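You operate a simulated robot arm through the tools that you are given. There is no shell and no other tool. Be economical: measure what you need, move in short steps, check, and stop when the job is done.

You are at the controls of a simulated robot arm. One attempt, no reset.

JOB
Put the 2 brass shim from the brown paper on the low stack on the grey pack there and the 3 brass shim on the cream folded copy there.
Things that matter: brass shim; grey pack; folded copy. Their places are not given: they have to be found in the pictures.

The check looks at the end state, three seconds after you hand in, the way a careful person would. Anything else that was tipped, shoved, dropped, spilled or broken makes it a failure.

ROBOT AND FRAMES
A 7-joint arm with a two-finger parallel gripper, fixed in place. Base frame: the origin is at the foot of the arm, x ahead of it, y to its left, z up; the work surface is at about z = 0. Lengths are in mm, angles in rad, forces in N, time in s.
With the tool pointing down near the work surface it reaches from about 240 to 620 mm from the base axis. Its first joint turns from -1.152 to 1.152 rad. Payload 2.6 kg.
The TCP is the grasp point between the finger pads, 30 mm short of the fingertips. In the tool frame z runs along the fingers and y along their closing line. The gripper opens to 94 mm. The fingers are 28 mm wide and 10 mm thick; the gripper's body (50 by 96 mm) begins 55 mm behind the TCP.
Orientation is that of the tool frame in the base frame, as a unit quaternion [x, y, z, w]. With the fingers straight down and closing along the base's y, the tool's x points along the base's -x, its y along +y and its z along -z.

CONTROLS
- The arm moves only by the tool play_rows. Its argument "steps" is a list of rows, each an object of numbers (a shift or turn left out is 0, a gripper value left out holds the last): "tx", "ty", "tz": the shift along the tool's x, y, z in mm; "yaw": the turn about the tool's z in rad; "grip": the gripper command, from -1 (fully open) to 1 (shut), values between in proportion. In form: [{"tx": .., "ty": .., "tz": .., "yaw": .., "grip": ..}, ...]. A call has 1 to 8 rows; each row is the pose to reach, as a shift and turn from the pose commanded when the call began, along the tool's axes at that moment. A row lasts 0.2 s, in which the tool goes at most 50 mm and 0.15 rad; a call with a longer step from one row to the next is refused whole, and so is a gripper value outside its range. A pose out of reach is approached as far as the arm can. The call stops where the force on the tool passes 40 N (or 10 N more than at its start, if that is more) or the arm is blocked; 0.2 s more then pass. Each finger travels about 72 mm/s and halts on what it meets, pressing with about 43 N; the grip force reading is that of the motor and also rises with nothing between the fingers. The clock runs only during rows and for 0.2 s after the last one: add rows that repeat a pose to give the fingers time. It gives the time, the measured TCP pose, the force on the tool (base axes), the opening and the grip force at its end, in the units of the frame above (readings bear some noise), and new pictures: "pictures" is both (left out), scene, wrist or none.
- Cameras (640 x 400 px; columns grow to the right, rows downward): "scene" is fixed at [38.8, 443.8, 544.7]; the picture's right is [-0.68, -0.73, 0.00], its down [-0.53, 0.49, -0.69] and it looks along [0.50, -0.47, -0.73] (base axes); focal length 309 px, centre (320, 200). "wrist" rides on the gripper at [-37, 0, -58] in the tool frame; the picture's right is [0.00, -1.00, 0.00], its down [0.97, 0.00, -0.24] and it looks along [0.24, 0.00, 0.97] (tool axes); focal length 218 px, centre (320, 200).
- measure_at(camera, pixels): for up to 12 pixels [column, row] of the newest picture of that camera ("zoom" is the newest enlarged one), the place [x, y, z] in the base frame of the surface seen there, good to about 2 mm. The clock stands still meanwhile.
- close_up(camera, box): a new picture of the part [left, top, right, bottom] of that camera's present view, enlarged. The clock stands still meanwhile.
- close_job(): hands the job in; it is judged then, once.

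Go step by step. Measure first, check grasps and placings, and put right what went wrong. The budget is 60 turns and 120 pictures, counting those below and the enlarged ones. Unless the task says otherwise, let go and move clear before handing in, and close with one line.

The tools are called after ">>>" by a JSON object that holds its "name" and its "arguments". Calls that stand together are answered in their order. play_rows: Moves the arm, as the interface text tells. Its arguments: {"type":"object","properties":{"steps":{"type":"array"},"pictures":{"type":"string","enum":["both","scene","wrist","none"]}},"required":["steps"]} The other tools are called the same way: measure_at (camera, pixels) gives the place of the surface under pixels of a picture; close_up (camera, box) takes an enlarged picture of a part of a camera's view; close_job () hands the job in.

At the start:

```text
clock: 0.0
eef_pos: [409.5, 87.5, 234.9]
tool_rot: [0.001, 1.0, 0.0, 0.0]
force: [0.0, -0.1, -0.4]
finger_gap: 94.0
grip_force: 0.1
```

scene: 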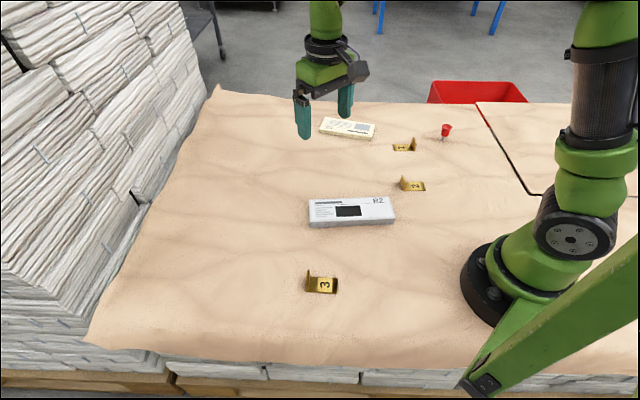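
wrist: 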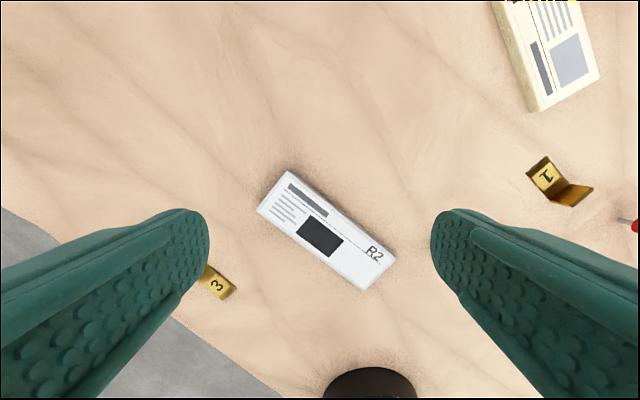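

The scene shows brass L-shaped shims 1 (405,146), 2 (412,185) and 3 (320,284), the grey pack at (350,210) and the cream copy at (347,128). I'll take close-ups first, to see their shapes.

>>> {"name": "close_up", "arguments": {"camera": "scene", "box": [380, 120, 460, 200]}}

>>> {"name": "close_up", "arguments": {"camera": "scene", "box": [290, 260, 350, 300]}}

>>> {"name": "measure_at", "arguments": {"camera": "scene", "pixels": [[310, 201], [391, 198], [394, 219], [311, 224], [350, 212], [325, 119], [375, 125], [371, 137], [320, 131], [347, 128], [330, 160], [350, 250]]}}

```text
5.00 times, centred on (420, 160) of scene
```

zoom: 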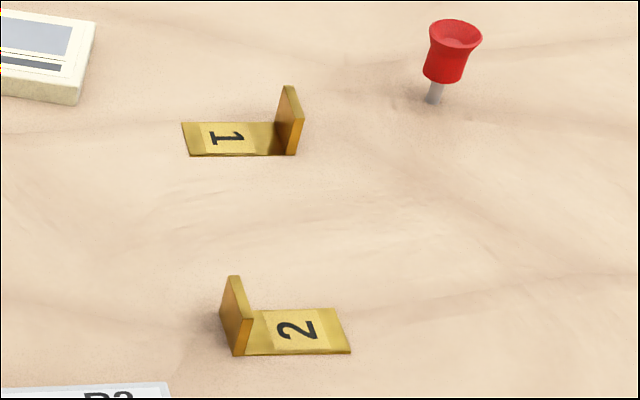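

```text
10.00 times, centred on (320, 280) of scene
```

zoom: 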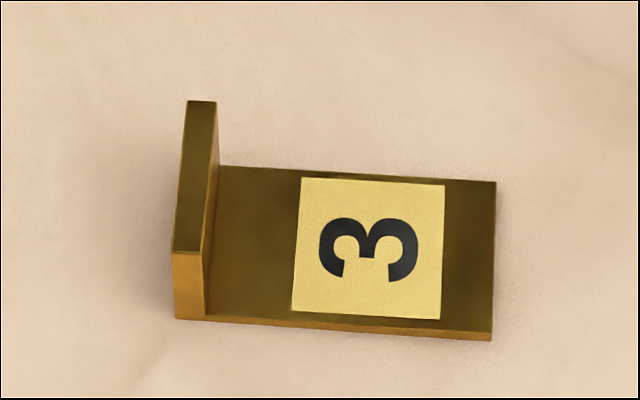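

```text
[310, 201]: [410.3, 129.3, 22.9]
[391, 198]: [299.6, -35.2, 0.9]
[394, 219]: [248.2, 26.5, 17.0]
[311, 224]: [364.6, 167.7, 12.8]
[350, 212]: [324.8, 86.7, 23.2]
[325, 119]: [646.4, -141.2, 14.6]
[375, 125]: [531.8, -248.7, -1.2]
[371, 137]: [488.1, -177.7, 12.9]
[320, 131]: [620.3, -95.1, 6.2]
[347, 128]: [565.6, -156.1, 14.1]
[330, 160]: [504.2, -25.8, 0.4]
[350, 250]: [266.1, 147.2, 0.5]
```

The shims are L-shaped: a flat base with an upright flange. I'll measure shim 3 in the newest zoom and shim 2 in the scene picture.

>>> {"name": "measure_at", "arguments": {"camera": "zoom", "pixels": [[203, 104], [188, 245], [186, 310], [225, 172], [490, 187], [486, 328], [210, 314], [370, 250], [202, 170], [560, 250], [100, 250], [350, 350]]}}

>>> {"name": "measure_at", "arguments": {"camera": "scene", "pixels": [[409, 175.3], [410, 183.5], [410.4, 188], [413, 181.5], [421, 182], [423, 187], [417, 185.5], [410, 179.5], [416.5, 138], [417, 144], [405, 147], [446, 130]]}}

>>> {"name": "close_up", "arguments": {"camera": "scene", "box": [300, 180, 400, 240]}}

>>> {"name": "close_up", "arguments": {"camera": "scene", "box": [300, 105, 400, 165]}}

```text
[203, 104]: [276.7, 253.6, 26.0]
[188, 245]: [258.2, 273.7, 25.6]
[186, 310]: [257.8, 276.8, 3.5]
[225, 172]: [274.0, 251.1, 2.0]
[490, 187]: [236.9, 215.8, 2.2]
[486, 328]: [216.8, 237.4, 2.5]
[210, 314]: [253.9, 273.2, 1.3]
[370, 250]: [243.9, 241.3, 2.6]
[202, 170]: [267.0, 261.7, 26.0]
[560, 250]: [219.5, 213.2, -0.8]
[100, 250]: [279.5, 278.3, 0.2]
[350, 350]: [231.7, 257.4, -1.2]
```

```text
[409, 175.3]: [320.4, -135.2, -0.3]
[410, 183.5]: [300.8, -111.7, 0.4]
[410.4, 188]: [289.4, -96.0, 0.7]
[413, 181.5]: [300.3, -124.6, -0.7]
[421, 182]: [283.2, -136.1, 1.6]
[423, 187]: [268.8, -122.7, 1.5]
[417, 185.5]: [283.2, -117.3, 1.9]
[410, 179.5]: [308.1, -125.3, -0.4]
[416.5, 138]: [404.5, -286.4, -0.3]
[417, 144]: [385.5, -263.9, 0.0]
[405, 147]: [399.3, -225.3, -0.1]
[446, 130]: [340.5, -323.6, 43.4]
```

```text
6.40 times, centred on (350, 210) of scene
```

zoom: 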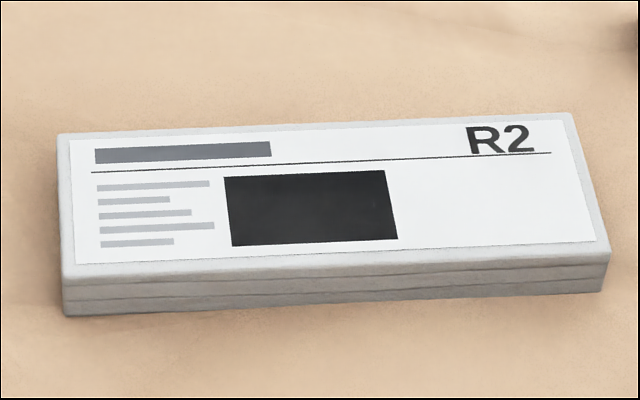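

```text
6.40 times, centred on (350, 135) of scene
```

zoom: 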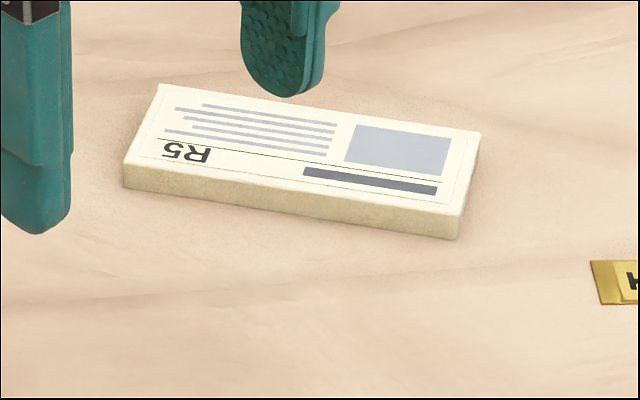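

Next I'll measure the corners of the cream copy and grey pack, the flange of shim 2, and the shaft of the red pin.

>>> {"name": "measure_at", "arguments": {"camera": "zoom", "pixels": [[166, 90], [474, 137], [452, 208], [130, 162], [300, 148], [395, 150], [130, 190], [455, 236]]}}

>>> {"name": "measure_at", "arguments": {"camera": "scene", "pixels": [[311.7, 202.4], [387, 198.8], [393, 217.5], [311.5, 221], [360, 210]]}}

>>> {"name": "close_up", "arguments": {"camera": "scene", "box": [392, 170, 432, 195]}}

```text
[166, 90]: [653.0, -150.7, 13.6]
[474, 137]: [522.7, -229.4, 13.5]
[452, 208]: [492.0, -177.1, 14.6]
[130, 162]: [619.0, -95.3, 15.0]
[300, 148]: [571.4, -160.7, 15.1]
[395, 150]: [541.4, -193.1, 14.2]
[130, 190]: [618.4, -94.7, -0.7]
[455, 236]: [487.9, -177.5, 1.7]
```

```text
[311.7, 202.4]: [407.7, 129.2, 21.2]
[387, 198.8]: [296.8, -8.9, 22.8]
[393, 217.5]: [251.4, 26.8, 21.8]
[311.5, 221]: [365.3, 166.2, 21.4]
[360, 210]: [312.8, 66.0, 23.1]
```

```text
16.00 times, centred on (412, 182) of scene
```

zoom: 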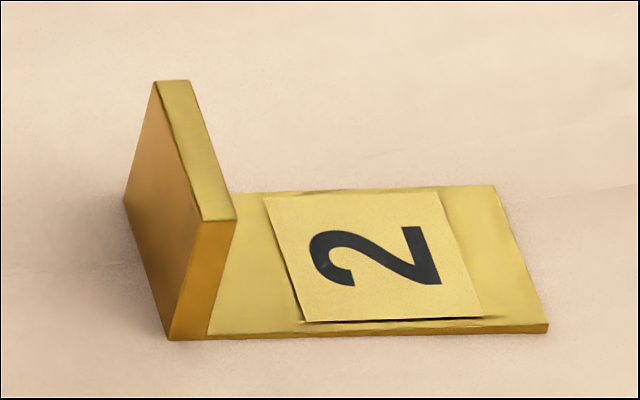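

Shim 2 is clear in this zoom. I'll measure its flange and base here.

>>> {"name": "measure_at", "arguments": {"camera": "zoom", "pixels": [[172, 88], [216, 215], [195, 150], [185, 320], [240, 200], [490, 192], [535, 320], [215, 325], [370, 255], [220, 285]]}}

```text
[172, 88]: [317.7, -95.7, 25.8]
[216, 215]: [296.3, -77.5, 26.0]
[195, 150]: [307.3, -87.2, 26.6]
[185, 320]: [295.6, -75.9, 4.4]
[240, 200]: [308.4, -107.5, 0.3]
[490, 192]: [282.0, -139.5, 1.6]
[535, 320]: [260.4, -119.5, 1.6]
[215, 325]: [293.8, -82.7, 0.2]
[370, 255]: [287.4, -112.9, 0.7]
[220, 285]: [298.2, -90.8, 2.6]
```

Shim 2's flange top is centred at (307,-87), and the pinch direction (0.65,0.76) needs a yaw of about 0.707. I'll move above it with the gripper partly open.

>>> {"name": "play_rows", "arguments": {"steps": [{"tx": 17, "ty": -29, "tz": 22, "yaw": 0.118, "grip": 0}, {"tx": 34, "ty": -58, "tz": 44, "yaw": 0.236}, {"tx": 51, "ty": -87, "tz": 66, "yaw": 0.354}, {"tx": 68, "ty": -116, "tz": 88, "yaw": 0.472}, {"tx": 85, "ty": -145, "tz": 110, "yaw": 0.59}, {"tx": 102.5, "ty": -174.5, "tz": 135, "yaw": 0.707}, {"tx": 102.5, "ty": -174.5, "tz": 135, "yaw": 0.707}]}}

```text
clock: 1.6
eef_pos: [306.0, -85.5, 100.5]
tool_rot: [0.346, 0.938, 0.0, -0.001]
force: [-0.3, 0.4, -0.1]
finger_gap: 46.9
grip_force: 0.1
```

scene: 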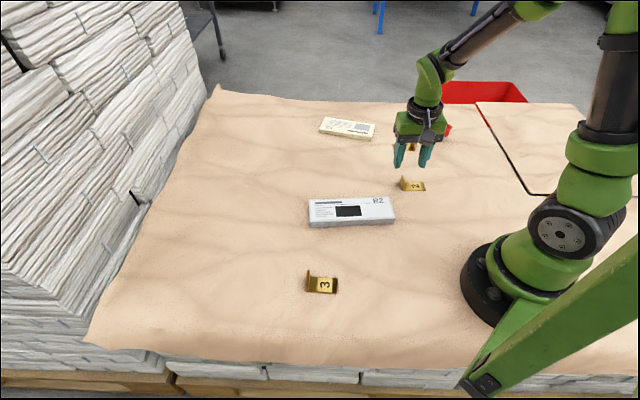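
wrist: 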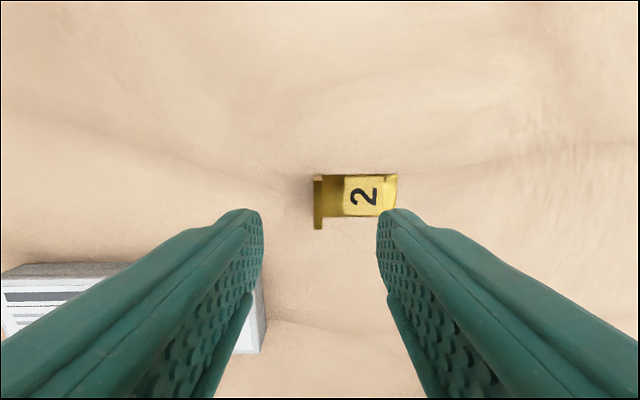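

The flange (column 319) is centred between the fingers and square to the tool. I'll descend to TCP z of about 36 with the fingers open.

>>> {"name": "play_rows", "arguments": {"steps": [{"tz": 25}, {"tz": 45}, {"tz": 58}, {"tz": 64.5}, {"tz": 64.5}]}}

>>> {"name": "close_up", "arguments": {"camera": "scene", "box": [380, 150, 444, 190]}}

```text
clock: 2.8
eef_pos: [308.3, -86.7, 35.5]
tool_rot: [0.347, 0.938, 0.0, 0.0]
force: [-0.7, -0.5, 0.6]
finger_gap: 46.8
grip_force: 0.0
```

scene: 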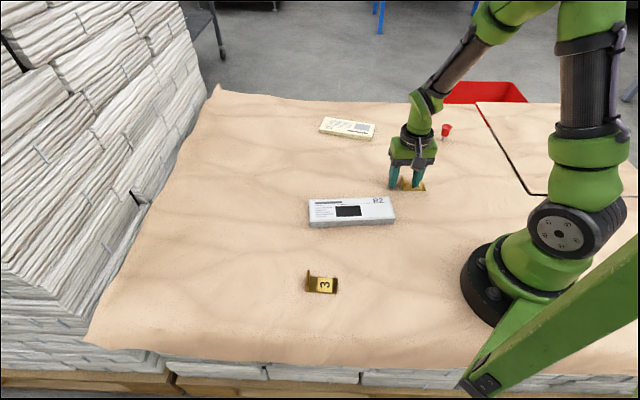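
wrist: 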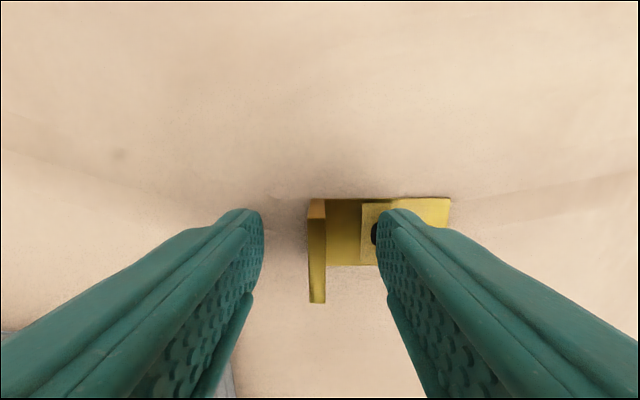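

```text
10.00 times, centred on (412, 170) of scene
```

zoom: 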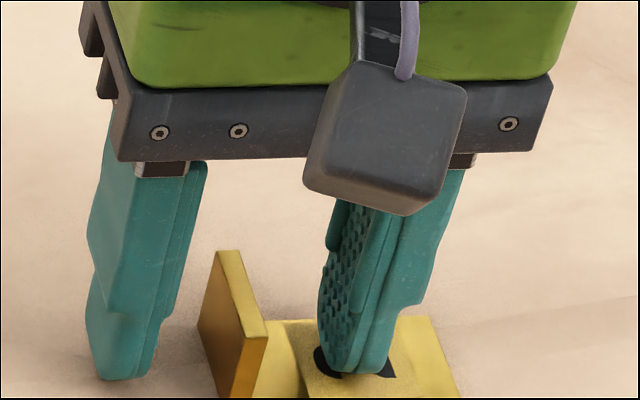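

The fingers straddle the flange, with the right tip just above the base and no contact force. I'll close.

>>> {"name": "play_rows", "arguments": {"steps": [{"grip": 0.5}, {"grip": 1}, {"grip": 1}, {"grip": 1}]}}

>>> {"name": "close_up", "arguments": {"camera": "scene", "box": [380, 150, 444, 190]}}

```text
clock: 3.8
eef_pos: [306.9, -87.4, 35.5]
tool_rot: [0.346, 0.938, 0.0, 0.0]
force: [0.4, -0.1, -0.1]
finger_gap: 4.7
grip_force: 38.6
```

scene: 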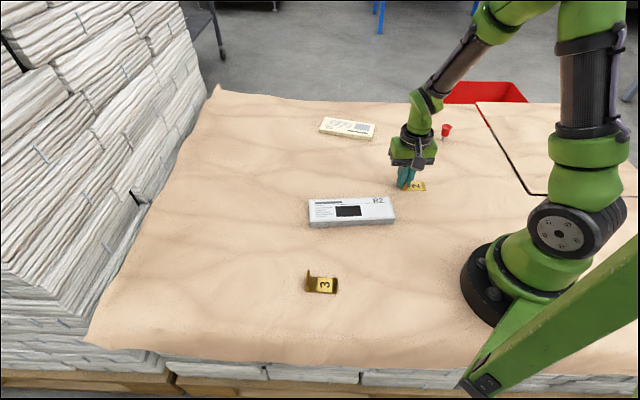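
wrist: 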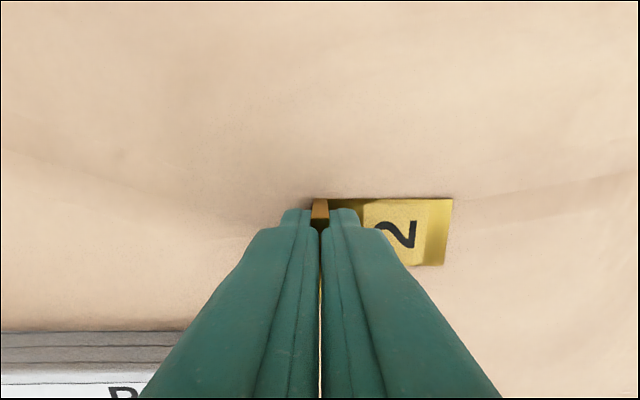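

```text
10.00 times, centred on (412, 170) of scene
```

zoom: 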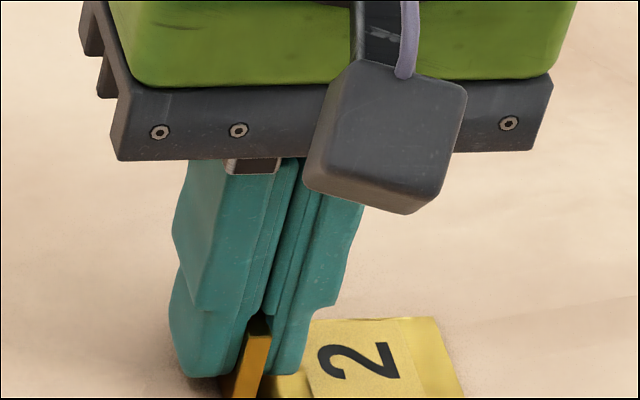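

The gap is 4.7 mm at 38.6 N, so the flange is held. I'll lift straight up and look.

>>> {"name": "play_rows", "arguments": {"steps": [{"tz": -15, "grip": 1}, {"tz": -40}, {"tz": -65}, {"tz": -65}]}}

```text
clock: 4.8
eef_pos: [308.3, -86.9, 100.5]
tool_rot: [0.347, 0.938, 0.0, 0.001]
force: [-0.2, 0.5, -0.5]
finger_gap: 0.0
grip_force: 33.2
```

scene: 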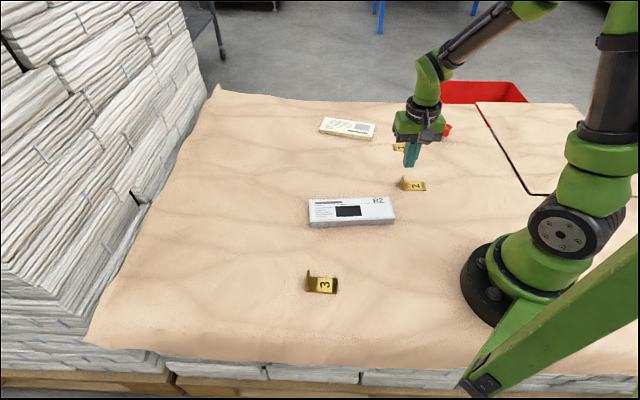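
wrist: 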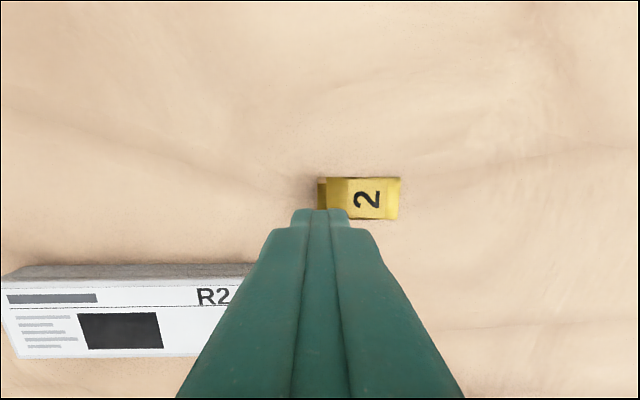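

The gap fell to 0 and shim 2 stayed on the paper at (412,185), so the flange slipped out. I'll look at the shim and fingertips up close.

>>> {"name": "close_up", "arguments": {"camera": "scene", "box": [380, 140, 444, 190]}}

>>> {"name": "close_up", "arguments": {"camera": "wrist", "box": [260, 150, 420, 250]}}

>>> {"name": "close_up", "arguments": {"camera": "scene", "box": [396, 172, 428, 192]}}

```text
8.00 times, centred on (412, 165) of scene
```

zoom: 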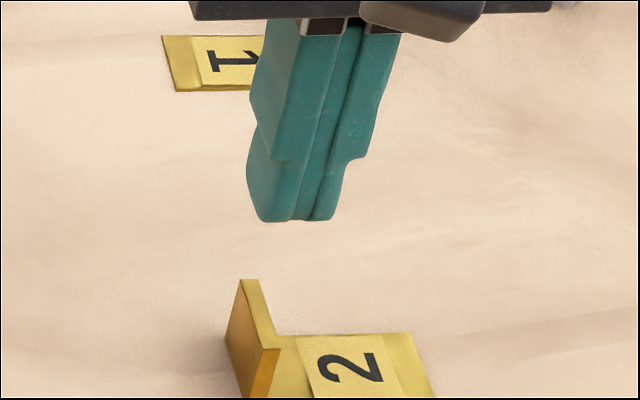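

```text
4.00 times, centred on (340, 200) of wrist
```

zoom: 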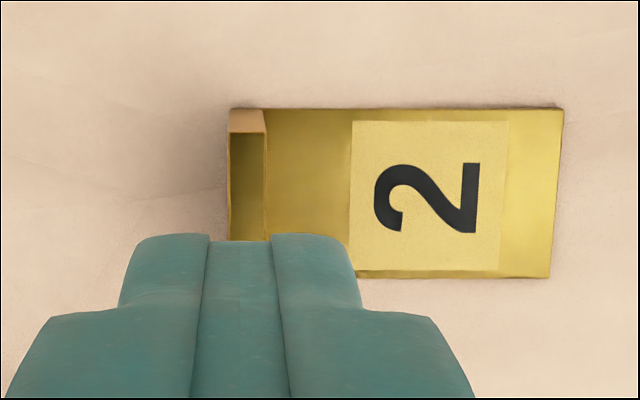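

```text
16.00 times, centred on (412, 182) of scene
```

zoom: 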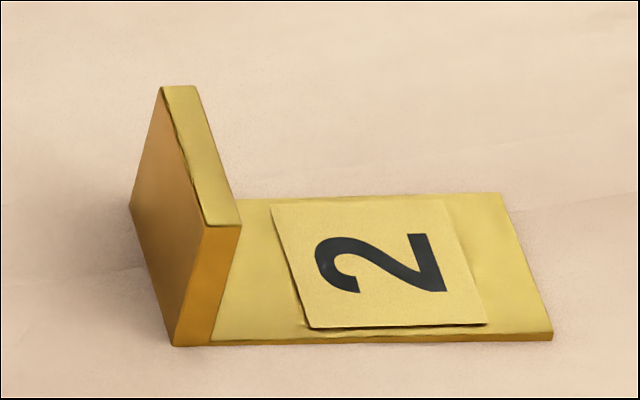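

The tips are flat, and shim 2 stands as before, hardly moved. I'll try the same pinch a little lower with a longer squeeze, then test-lift a few mm while reading the force and gap.

>>> {"name": "play_rows", "arguments": {"steps": [{"grip": 0}, {"grip": 0}, {"tz": 25}, {"tz": 45}, {"tz": 60}, {"tz": 66.5}, {"tz": 66.5}], "pictures": "wrist"}}

>>> {"name": "play_rows", "arguments": {"steps": [{"grip": 0.6}, {"grip": 1}, {"grip": 1}, {"grip": 1}, {"grip": 1}, {"grip": 1}], "pictures": "none"}}

>>> {"name": "play_rows", "arguments": {"steps": [{"tz": -1}, {"tz": -2}, {"tz": -3}, {"tz": -4}, {"tz": -5}]}}

>>> {"name": "close_up", "arguments": {"camera": "scene", "box": [388, 158, 436, 193]}}

```text
clock: 6.4
eef_pos: [308.4, -85.5, 33.0]
tool_rot: [0.346, 0.938, 0.0, -0.001]
force: [0.3, 0.4, 0.5]
finger_gap: 47.1
grip_force: 0.1
```

wrist: 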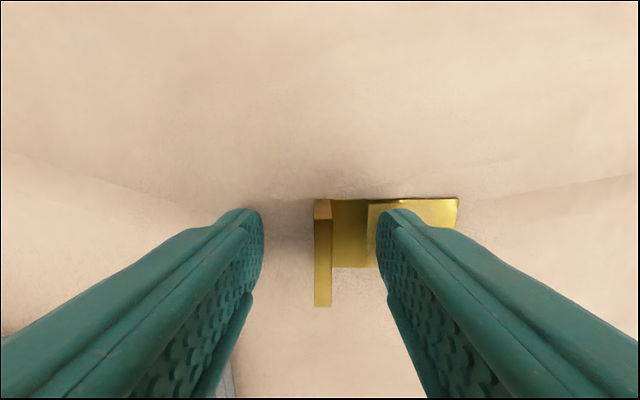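

```text
clock: 7.8
eef_pos: [308.1, -86.4, 32.6]
tool_rot: [0.346, 0.938, 0.0, -0.001]
force: [-0.3, 0.0, 0.9]
finger_gap: 4.4
grip_force: 39.1
```

```text
clock: 9.0
eef_pos: [307.8, -86.0, 39.0]
tool_rot: [0.346, 0.938, 0.0, 0.0]
force: [-0.5, 0.2, -1.5]
finger_gap: 4.7
grip_force: 39.0
```

scene: 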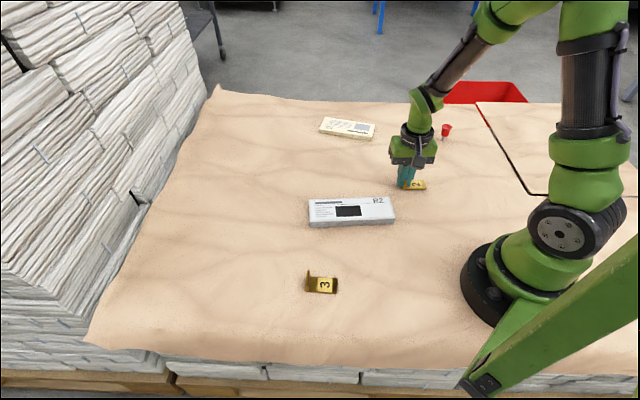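
wrist: 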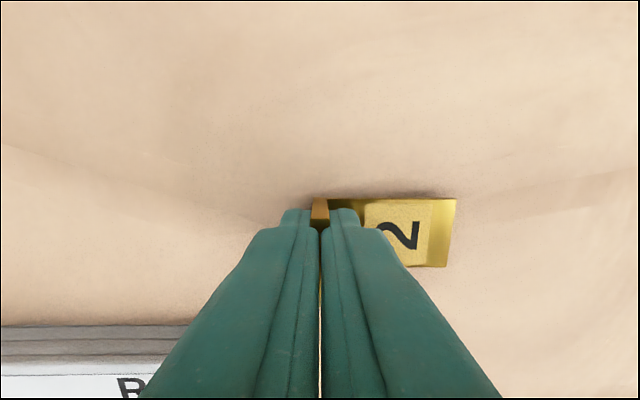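

```text
11.43 times, centred on (412, 176) of scene
```

zoom: 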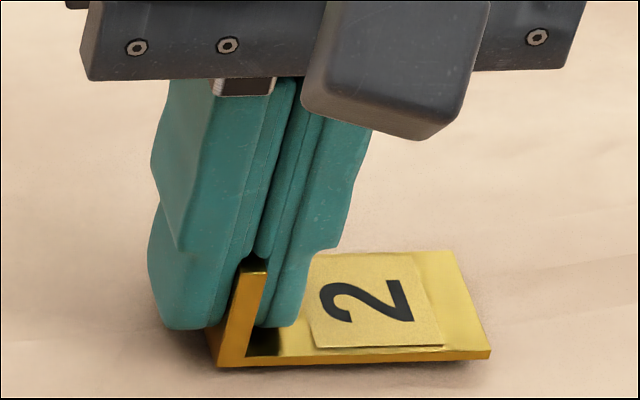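

The force is -1.5 N, the gap is still 4.7, and the shim keeps its place relative to the fingers, so it seems to be lifting. I'll go on slowly and watch for slip.

>>> {"name": "play_rows", "arguments": {"steps": [{"tz": -2}, {"tz": -4}, {"tz": -6}, {"tz": -8}, {"tz": -10}, {"tz": -12}, {"tz": -14}, {"tz": -16}]}}

>>> {"name": "close_up", "arguments": {"camera": "scene", "box": [388, 153, 436, 193]}}

```text
clock: 10.8
eef_pos: [309.2, -85.5, 55.5]
tool_rot: [0.346, 0.938, 0.0, 0.0]
force: [0.1, 0.8, -0.3]
finger_gap: 4.9
grip_force: 39.3
```

scene: 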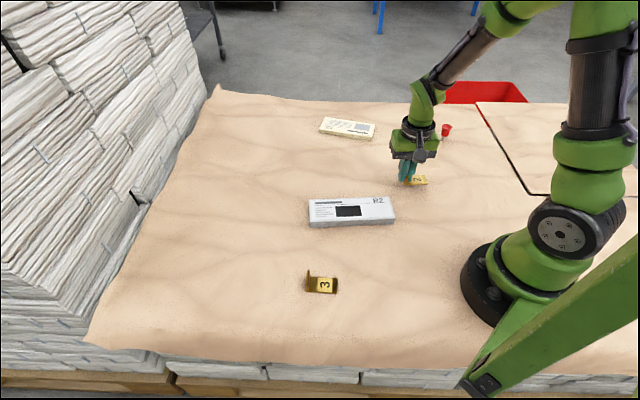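
wrist: 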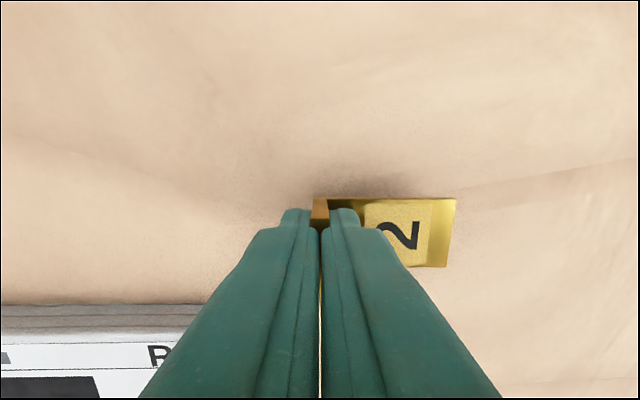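

```text
10.00 times, centred on (412, 173) of scene
```

zoom: 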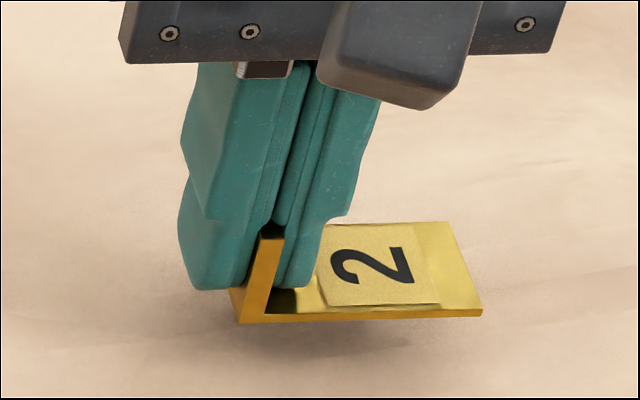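

Shim 2 is clearly off the paper and level. It slipped when I moved fast, so I'll carry it slowly towards the grey pack.

>>> {"name": "play_rows", "arguments": {"steps": [{"tz": -4, "tx": 3, "ty": 5}, {"tz": -9, "tx": 8, "ty": 14}, {"tz": -14, "tx": 14, "ty": 25}, {"tz": -18, "tx": 20, "ty": 36.5}, {"tz": -20, "tx": 26, "ty": 48}, {"tz": -20, "tx": 33, "ty": 60}, {"tz": -20, "tx": 40, "ty": 72}, {"tz": -20, "tx": 45, "ty": 82}], "pictures": "wrist"}}

```text
clock: 12.6
eef_pos: [327.9, 6.2, 74.8]
tool_rot: [0.346, 0.938, 0.0, 0.0]
force: [0.5, -0.1, -0.7]
finger_gap: 4.6
grip_force: 39.3
```

wrist: 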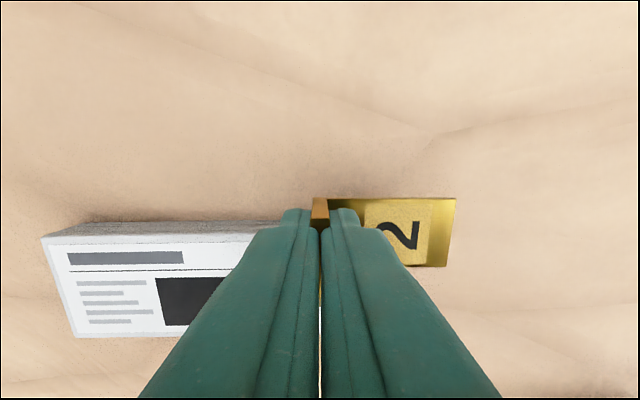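

Still held with the same pose in the fingers. I'll carry it the remaining half and trim the yaw by -0.03 to line up with the pack.

>>> {"name": "play_rows", "arguments": {"steps": [{"tx": 5, "ty": 9, "yaw": -0.01}, {"tx": 12, "ty": 21, "yaw": -0.02}, {"tx": 19, "ty": 33, "yaw": -0.03}, {"tx": 26, "ty": 45, "yaw": -0.03}, {"tx": 33, "ty": 57, "yaw": -0.03}, {"tx": 39, "ty": 69, "yaw": -0.03}, {"tx": 45.5, "ty": 81, "yaw": -0.03}, {"tx": 45.5, "ty": 81, "yaw": -0.03}]}}

>>> {"name": "close_up", "arguments": {"camera": "scene", "box": [300, 160, 400, 230]}}

```text
clock: 14.4
eef_pos: [344.8, 97.7, 76.4]
tool_rot: [0.332, 0.943, 0.0, 0.0]
force: [0.6, 0.1, 0.3]
finger_gap: 4.8
grip_force: 38.5
```

scene: 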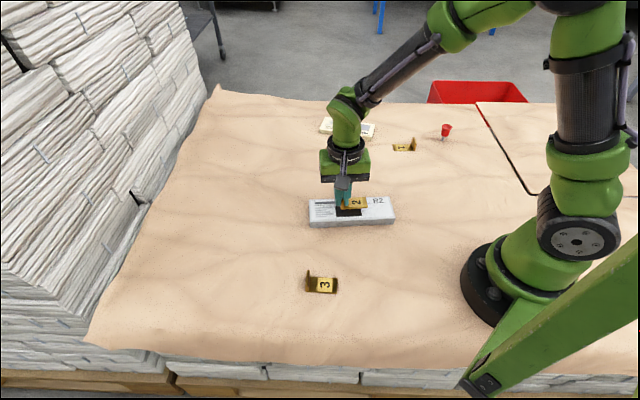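
wrist: 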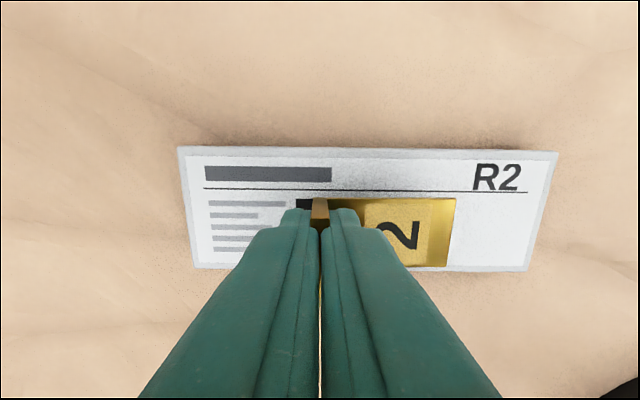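

```text
5.71 times, centred on (350, 195) of scene
```

zoom: 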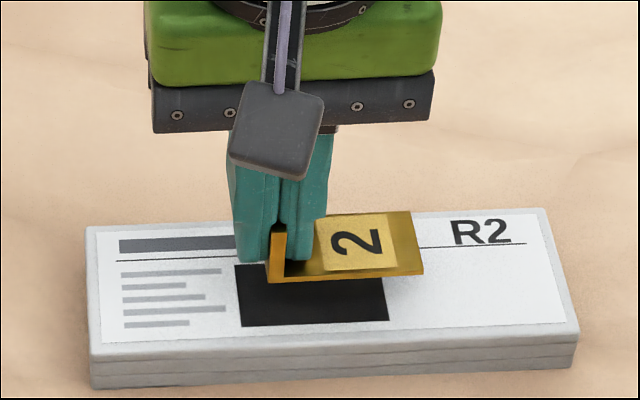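

The shim is over the middle of the pack. I'll lower it slowly, expecting contact near TCP z of 55.

>>> {"name": "play_rows", "arguments": {"steps": [{"tz": 4}, {"tz": 8}, {"tz": 12}, {"tz": 15}, {"tz": 17}, {"tz": 18.5}, {"tz": 18.5}], "pictures": "none"}}

>>> {"name": "play_rows", "arguments": {"steps": [{"tz": 0.7}, {"tz": 1.4}, {"tz": 1.4}], "pictures": "scene"}}

>>> {"name": "close_up", "arguments": {"camera": "scene", "box": [310, 170, 390, 230]}}

```text
clock: 16.0
eef_pos: [345.3, 97.0, 56.5]
tool_rot: [0.332, 0.943, 0.001, 0.001]
force: [-3.3, -1.7, 13.2]
finger_gap: 4.7
grip_force: 38.8
```

```text
clock: 17.0
eef_pos: [346.2, 96.0, 55.7]
tool_rot: [0.333, 0.943, 0.002, 0.001]
force: [-1.6, -0.1, 7.7]
finger_gap: 4.8
grip_force: 38.8
stopped in row 3: the force on the tool passed its limit (the readings are from after the stop); the commanded pose is now the measured one
```

scene: 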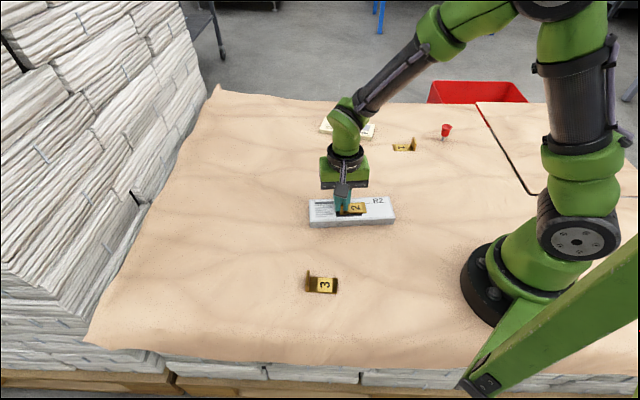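

```text
6.67 times, centred on (350, 200) of scene
```

zoom: 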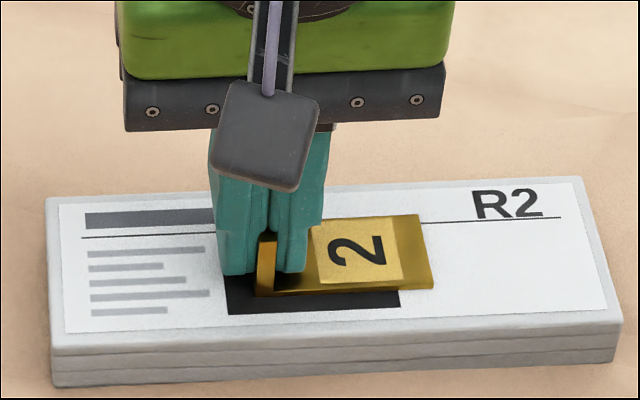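

The shim is seated on the pack, with contact force felt. I'll ease off 0.5 mm, open, then rise straight up.

>>> {"name": "play_rows", "arguments": {"steps": [{"tz": -0.5}, {"tz": -0.5, "grip": 0.8}, {"tz": -0.5, "grip": 0.5}, {"tz": -0.5, "grip": 0.3}, {"tz": -0.5, "grip": 0.3}]}}

>>> {"name": "close_up", "arguments": {"camera": "scene", "box": [310, 170, 390, 230]}}

```text
clock: 18.2
eef_pos: [346.3, 96.3, 57.0]
tool_rot: [0.332, 0.943, 0.002, 0.002]
force: [0.2, 1.3, 4.7]
finger_gap: 32.0
grip_force: 0.1
```

scene: 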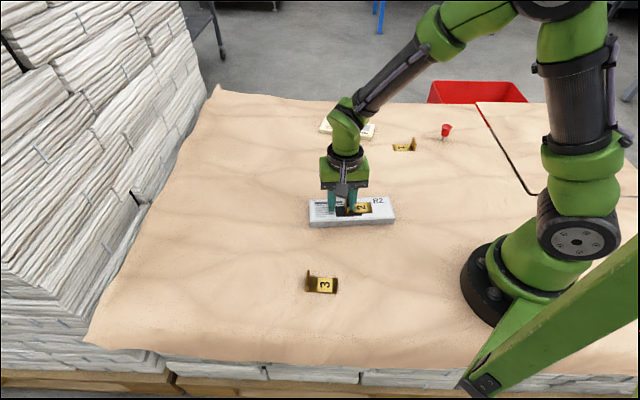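
wrist: 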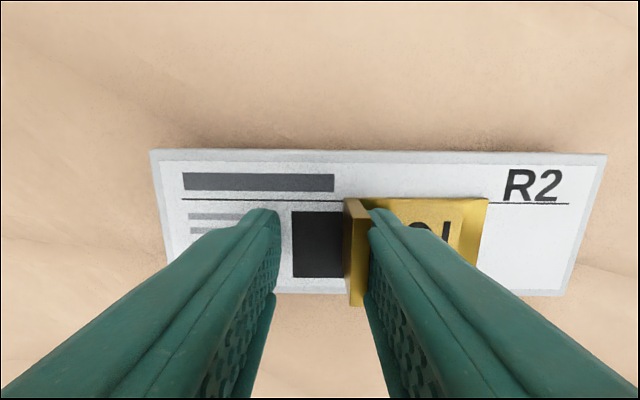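

```text
6.67 times, centred on (350, 200) of scene
```

zoom: 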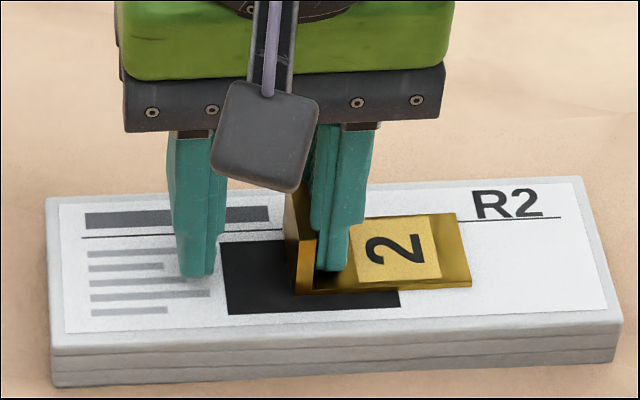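

Opening dragged the shim about 12 mm along the pack, because the inner fingertip pressed on its base. It is still well on the pack, so I'll rise straight up.

>>> {"name": "play_rows", "arguments": {"steps": [{"tz": -3}, {"tz": -8}, {"tz": -20}, {"tz": -40}, {"tz": -65}, {"tz": -90}]}}

>>> {"name": "close_up", "arguments": {"camera": "scene", "box": [300, 180, 400, 240]}}

```text
clock: 19.6
eef_pos: [346.8, 97.0, 147.8]
tool_rot: [0.333, 0.943, 0.0, 0.001]
force: [0.0, -0.3, -0.2]
finger_gap: 32.6
grip_force: 0.0
```

scene: 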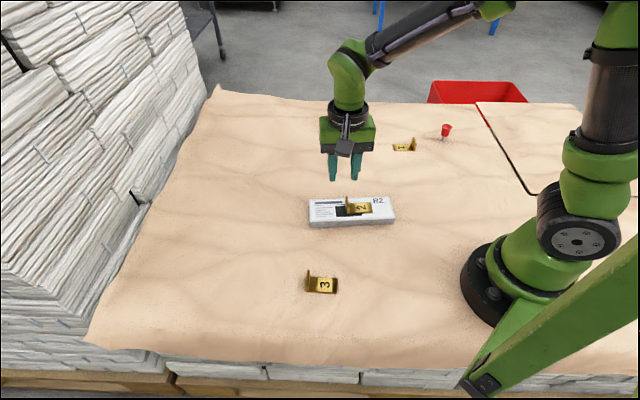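
wrist: 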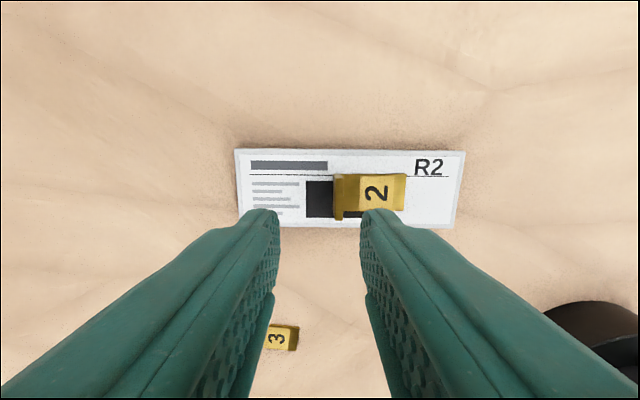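

```text
6.40 times, centred on (350, 210) of scene
```

zoom: 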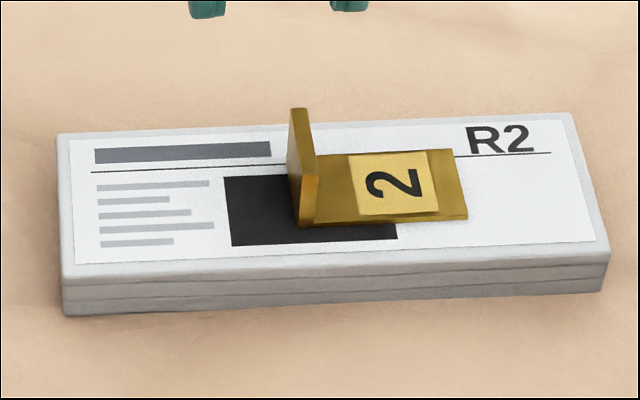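

Shim 2 lies flat inside the grey pack's top, and the pack hasn't moved. Next I'll go above shim 3's flange, near (267,263), at a yaw of about 0.807.

>>> {"name": "play_rows", "arguments": {"steps": [{"tx": 28, "ty": 13, "tz": 0, "yaw": 0.03, "grip": 0}, {"tx": 60, "ty": 28, "tz": 0, "yaw": 0.06}, {"tx": 95, "ty": 45, "tz": 10, "yaw": 0.1}, {"tx": 130, "ty": 62, "tz": 30, "yaw": 0.13}, {"tx": 166, "ty": 79.5, "tz": 48, "yaw": 0.13}, {"tx": 166, "ty": 79.5, "tz": 48, "yaw": 0.13}], "pictures": "wrist"}}

>>> {"name": "close_up", "arguments": {"camera": "wrist", "box": [260, 150, 420, 250]}}

```text
clock: 21.0
eef_pos: [263.9, 262.3, 99.9]
tool_rot: [0.394, 0.919, 0.0, 0.002]
force: [0.3, 1.2, 0.5]
finger_gap: 47.0
grip_force: 0.0
```

wrist: 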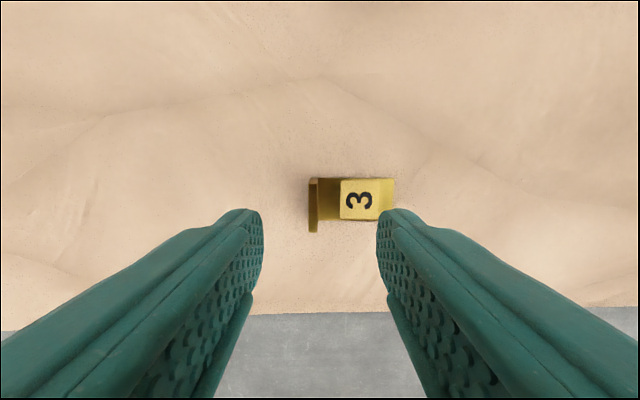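

```text
4.00 times, centred on (340, 200) of wrist
```

zoom: 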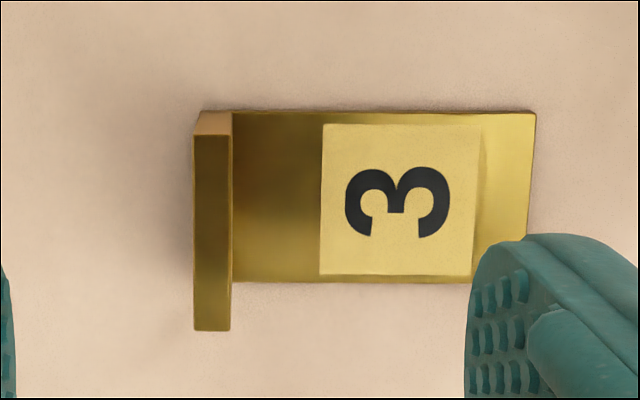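

The flange is at column 313, about 4 mm to tool +y. I'll correct that and descend to about z 34.5.

>>> {"name": "play_rows", "arguments": {"steps": [{"ty": 4, "tz": 20}, {"ty": 4, "tz": 40}, {"ty": 4, "tz": 56}, {"ty": 4, "tz": 64.5}, {"ty": 4, "tz": 64.5}], "pictures": "wrist"}}

>>> {"name": "close_up", "arguments": {"camera": "scene", "box": [280, 245, 360, 305]}}

```text
clock: 22.2
eef_pos: [268.6, 266.2, 36.4]
tool_rot: [0.393, 0.919, 0.002, 0.001]
force: [-0.4, -0.2, -0.5]
finger_gap: 47.0
grip_force: 0.0
```

wrist: 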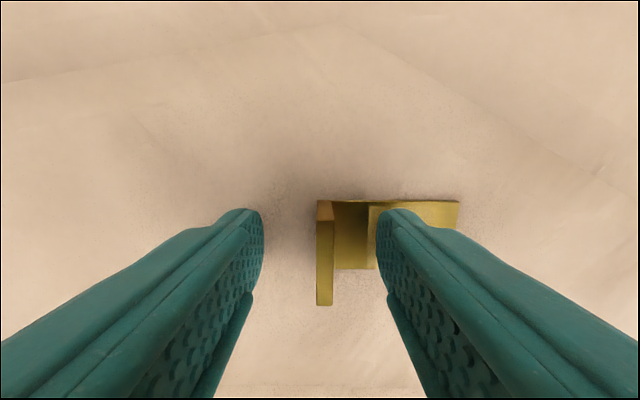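

```text
6.67 times, centred on (320, 275) of scene
```

zoom: 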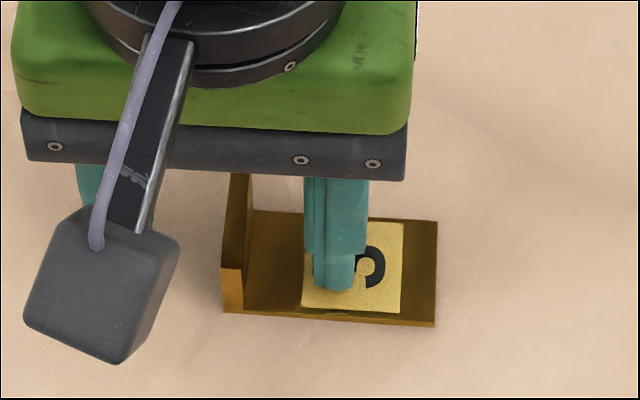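

The flange is centred at column 324. I'll go 1.5 mm lower, close with a long squeeze, then test-lift slowly.

>>> {"name": "play_rows", "arguments": {"steps": [{"tz": 1.5}, {"tz": 1.5, "grip": 0.6}, {"tz": 1.5, "grip": 1}, {"tz": 1.5}, {"tz": 1.5}, {"tz": 1.5}, {"tz": 1.5}], "pictures": "none"}}

>>> {"name": "play_rows", "arguments": {"steps": [{"tz": -1}, {"tz": -3}, {"tz": -5}, {"tz": -7}, {"tz": -9}, {"tz": -12}, {"tz": -15}, {"tz": -18}]}}

>>> {"name": "close_up", "arguments": {"camera": "scene", "box": [280, 245, 360, 305]}}

```text
clock: 23.8
eef_pos: [269.4, 266.9, 33.7]
tool_rot: [0.393, 0.919, 0.002, 0.002]
force: [4.9, 4.9, 22.0]
finger_gap: 5.0
grip_force: 39.1
```

```text
clock: 25.6
eef_pos: [270.0, 265.4, 50.8]
tool_rot: [0.393, 0.919, 0.001, 0.001]
force: [0.1, -0.5, -0.2]
finger_gap: 5.0
grip_force: 38.9
```

scene: 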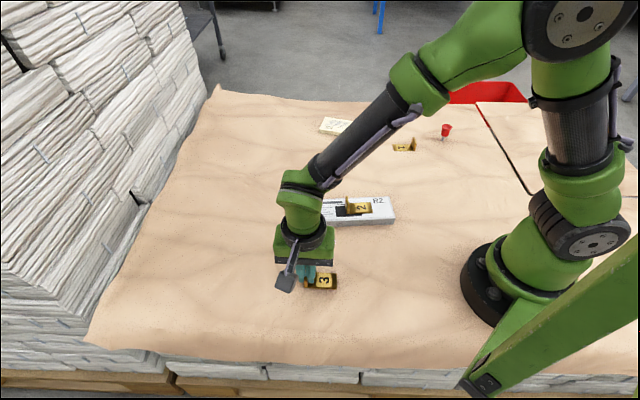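
wrist: 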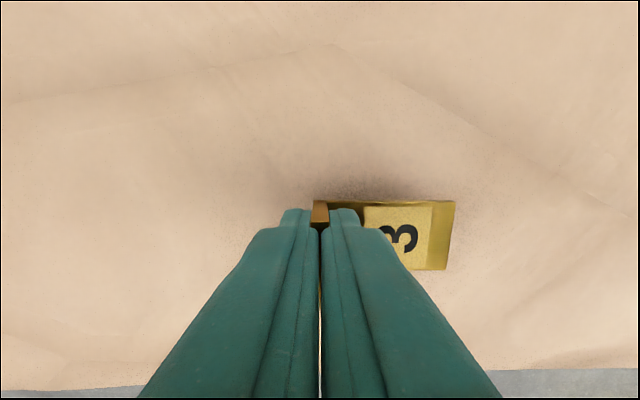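

```text
6.67 times, centred on (320, 275) of scene
```

zoom: 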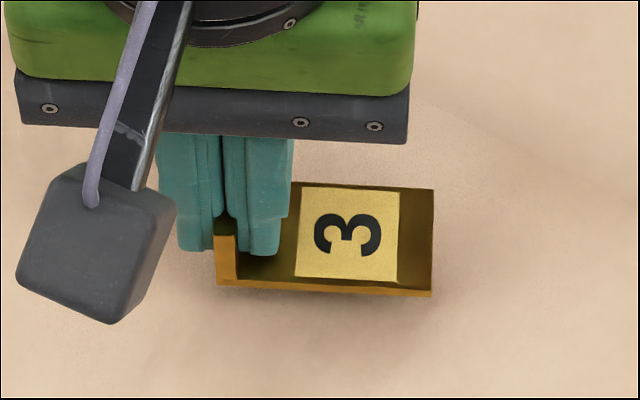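

Shim 3 is held and clear of the paper. I'll raise it to about z 115 while turning 0.217, to match the cream copy's long side, and start the slow carry.

>>> {"name": "play_rows", "arguments": {"steps": [{"tz": -5, "yaw": 0.027}, {"tz": -13, "yaw": 0.054}, {"tz": -22, "yaw": 0.081}, {"tz": -32, "yaw": 0.108, "tx": -5, "ty": -1}, {"tz": -42, "yaw": 0.135, "tx": -12, "ty": -2}, {"tz": -52, "yaw": 0.162, "tx": -22, "ty": -4}, {"tz": -60, "yaw": 0.19, "tx": -35, "ty": -6}, {"tz": -65, "yaw": 0.217, "tx": -50, "ty": -8}], "pictures": "wrist"}}

```text
clock: 27.4
eef_pos: [297.3, 223.7, 115.2]
tool_rot: [0.491, 0.871, 0.001, 0.002]
force: [0.2, 0.1, 0.7]
finger_gap: 4.8
grip_force: 39.3
```

wrist: 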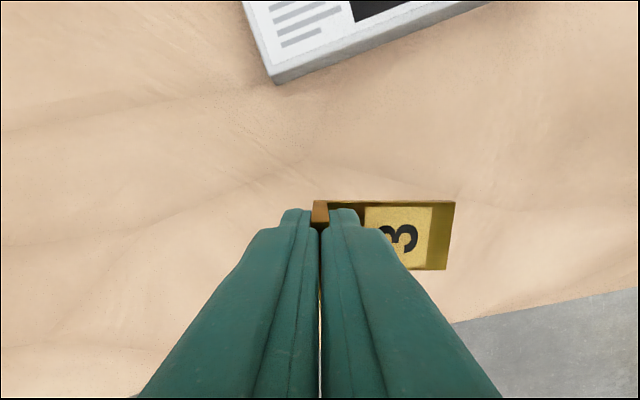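

Holding steady, now at (297,224,115). The carry continues along tool -x.

>>> {"name": "play_rows", "arguments": {"steps": [{"tx": -10, "ty": 0.7}, {"tx": -29, "ty": 2}, {"tx": -50, "ty": 3.6}, {"tx": -72, "ty": 5.2}, {"tx": -94, "ty": 6.9}, {"tx": -116, "ty": 8.5}, {"tx": -138, "ty": 10}, {"tx": -155, "ty": 11.5}], "pictures": "none"}}

>>> {"name": "play_rows", "arguments": {"steps": [{"tx": -10, "ty": 0.7}, {"tx": -29, "ty": 2}, {"tx": -50, "ty": 3.6}, {"tx": -72, "ty": 5.2}, {"tx": -94, "ty": 6.9}, {"tx": -116, "ty": 8.5}, {"tx": -138, "ty": 10}, {"tx": -155, "ty": 11.5}]}}

```text
clock: 29.2
eef_pos: [388.8, 96.5, 116.5]
tool_rot: [0.49, 0.872, 0.001, 0.002]
force: [0.2, -0.2, -1.4]
finger_gap: 4.8
grip_force: 38.9
```

```text
clock: 31.0
eef_pos: [479.5, -29.5, 118.7]
tool_rot: [0.489, 0.872, 0.002, 0.001]
force: [0.2, -0.3, -1.1]
finger_gap: 5.0
grip_force: 38.8
```

scene: 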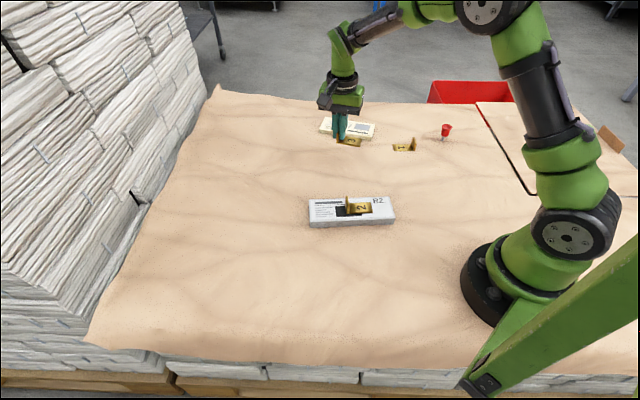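
wrist: 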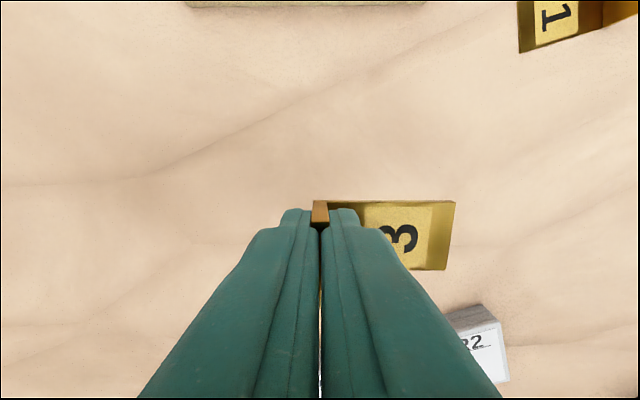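

Shim 3 is held and the cream copy's edge shows at the top of the wrist picture. One more leg gets there.

>>> {"name": "play_rows", "arguments": {"steps": [{"tx": -10, "ty": 0.6}, {"tx": -31, "ty": 2}, {"tx": -55, "ty": 3.2}, {"tx": -79, "ty": 4.5}, {"tx": -103, "ty": 6}, {"tx": -127, "ty": 7.3}, {"tx": -148, "ty": 8.5}, {"tx": -162, "ty": 9.2}]}}

>>> {"name": "close_up", "arguments": {"camera": "scene", "box": [300, 90, 400, 150]}}

```text
clock: 32.8
eef_pos: [570.4, -163.0, 116.3]
tool_rot: [0.491, 0.871, 0.001, 0.002]
force: [0.3, 0.0, -0.2]
finger_gap: 5.0
grip_force: 39.5
```

scene: 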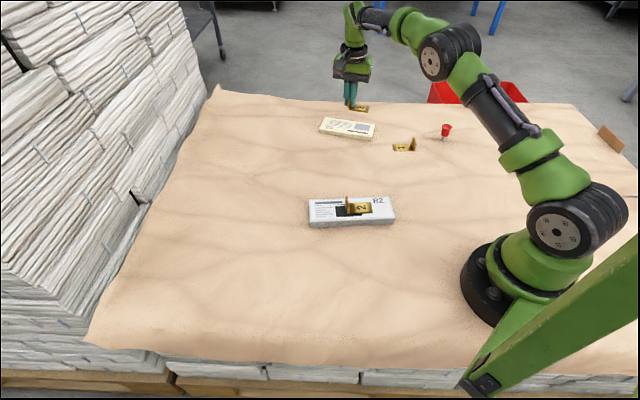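
wrist: 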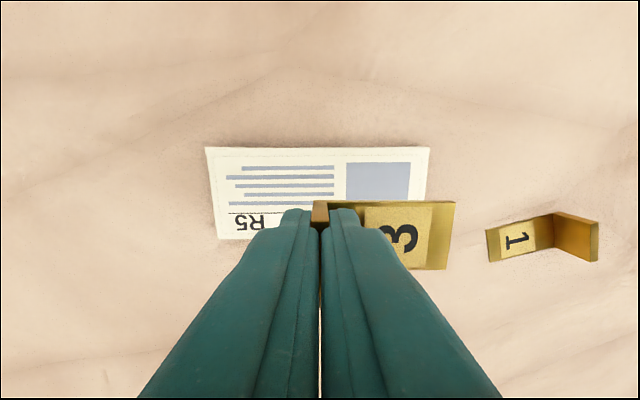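

```text
6.40 times, centred on (350, 120) of scene
```

zoom: 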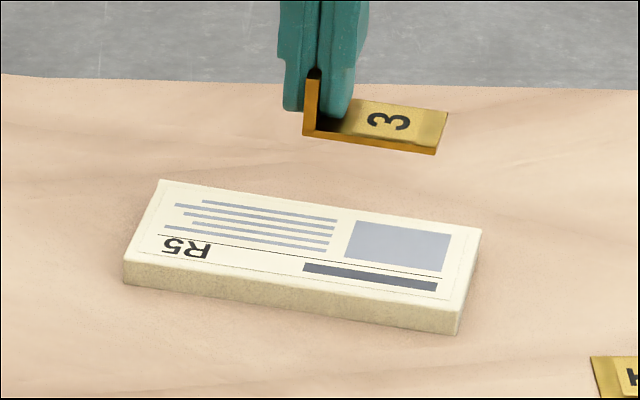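

Position and yaw match: the copy's edge runs level from (206,147) to (430,148). I'll descend to just above contact, about TCP z 52.

>>> {"name": "play_rows", "arguments": {"steps": [{"tz": 5}, {"tz": 15}, {"tz": 27}, {"tz": 39}, {"tz": 50}, {"tz": 58}, {"tz": 63}, {"tz": 63}]}}

>>> {"name": "close_up", "arguments": {"camera": "scene", "box": [300, 90, 400, 150]}}

```text
clock: 34.6
eef_pos: [570.3, -163.3, 53.1]
tool_rot: [0.49, 0.872, 0.002, 0.001]
force: [-0.2, 0.6, 0.3]
finger_gap: 4.7
grip_force: 38.7
```

scene: 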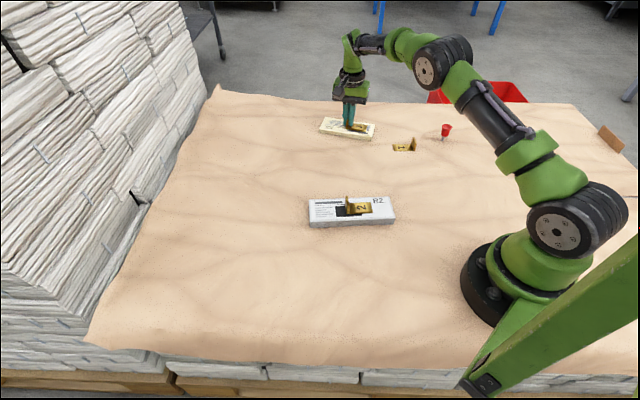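
wrist: 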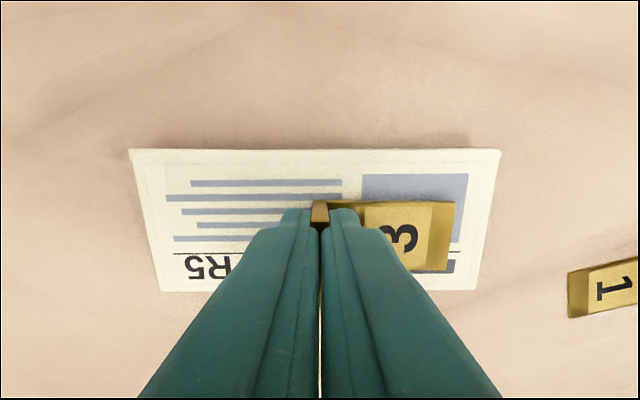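

```text
6.40 times, centred on (350, 120) of scene
```

zoom: 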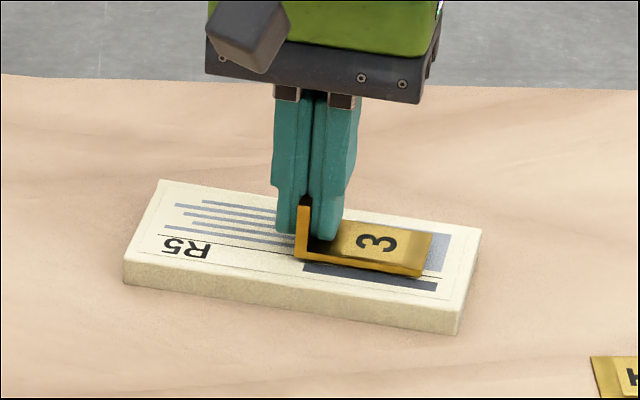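

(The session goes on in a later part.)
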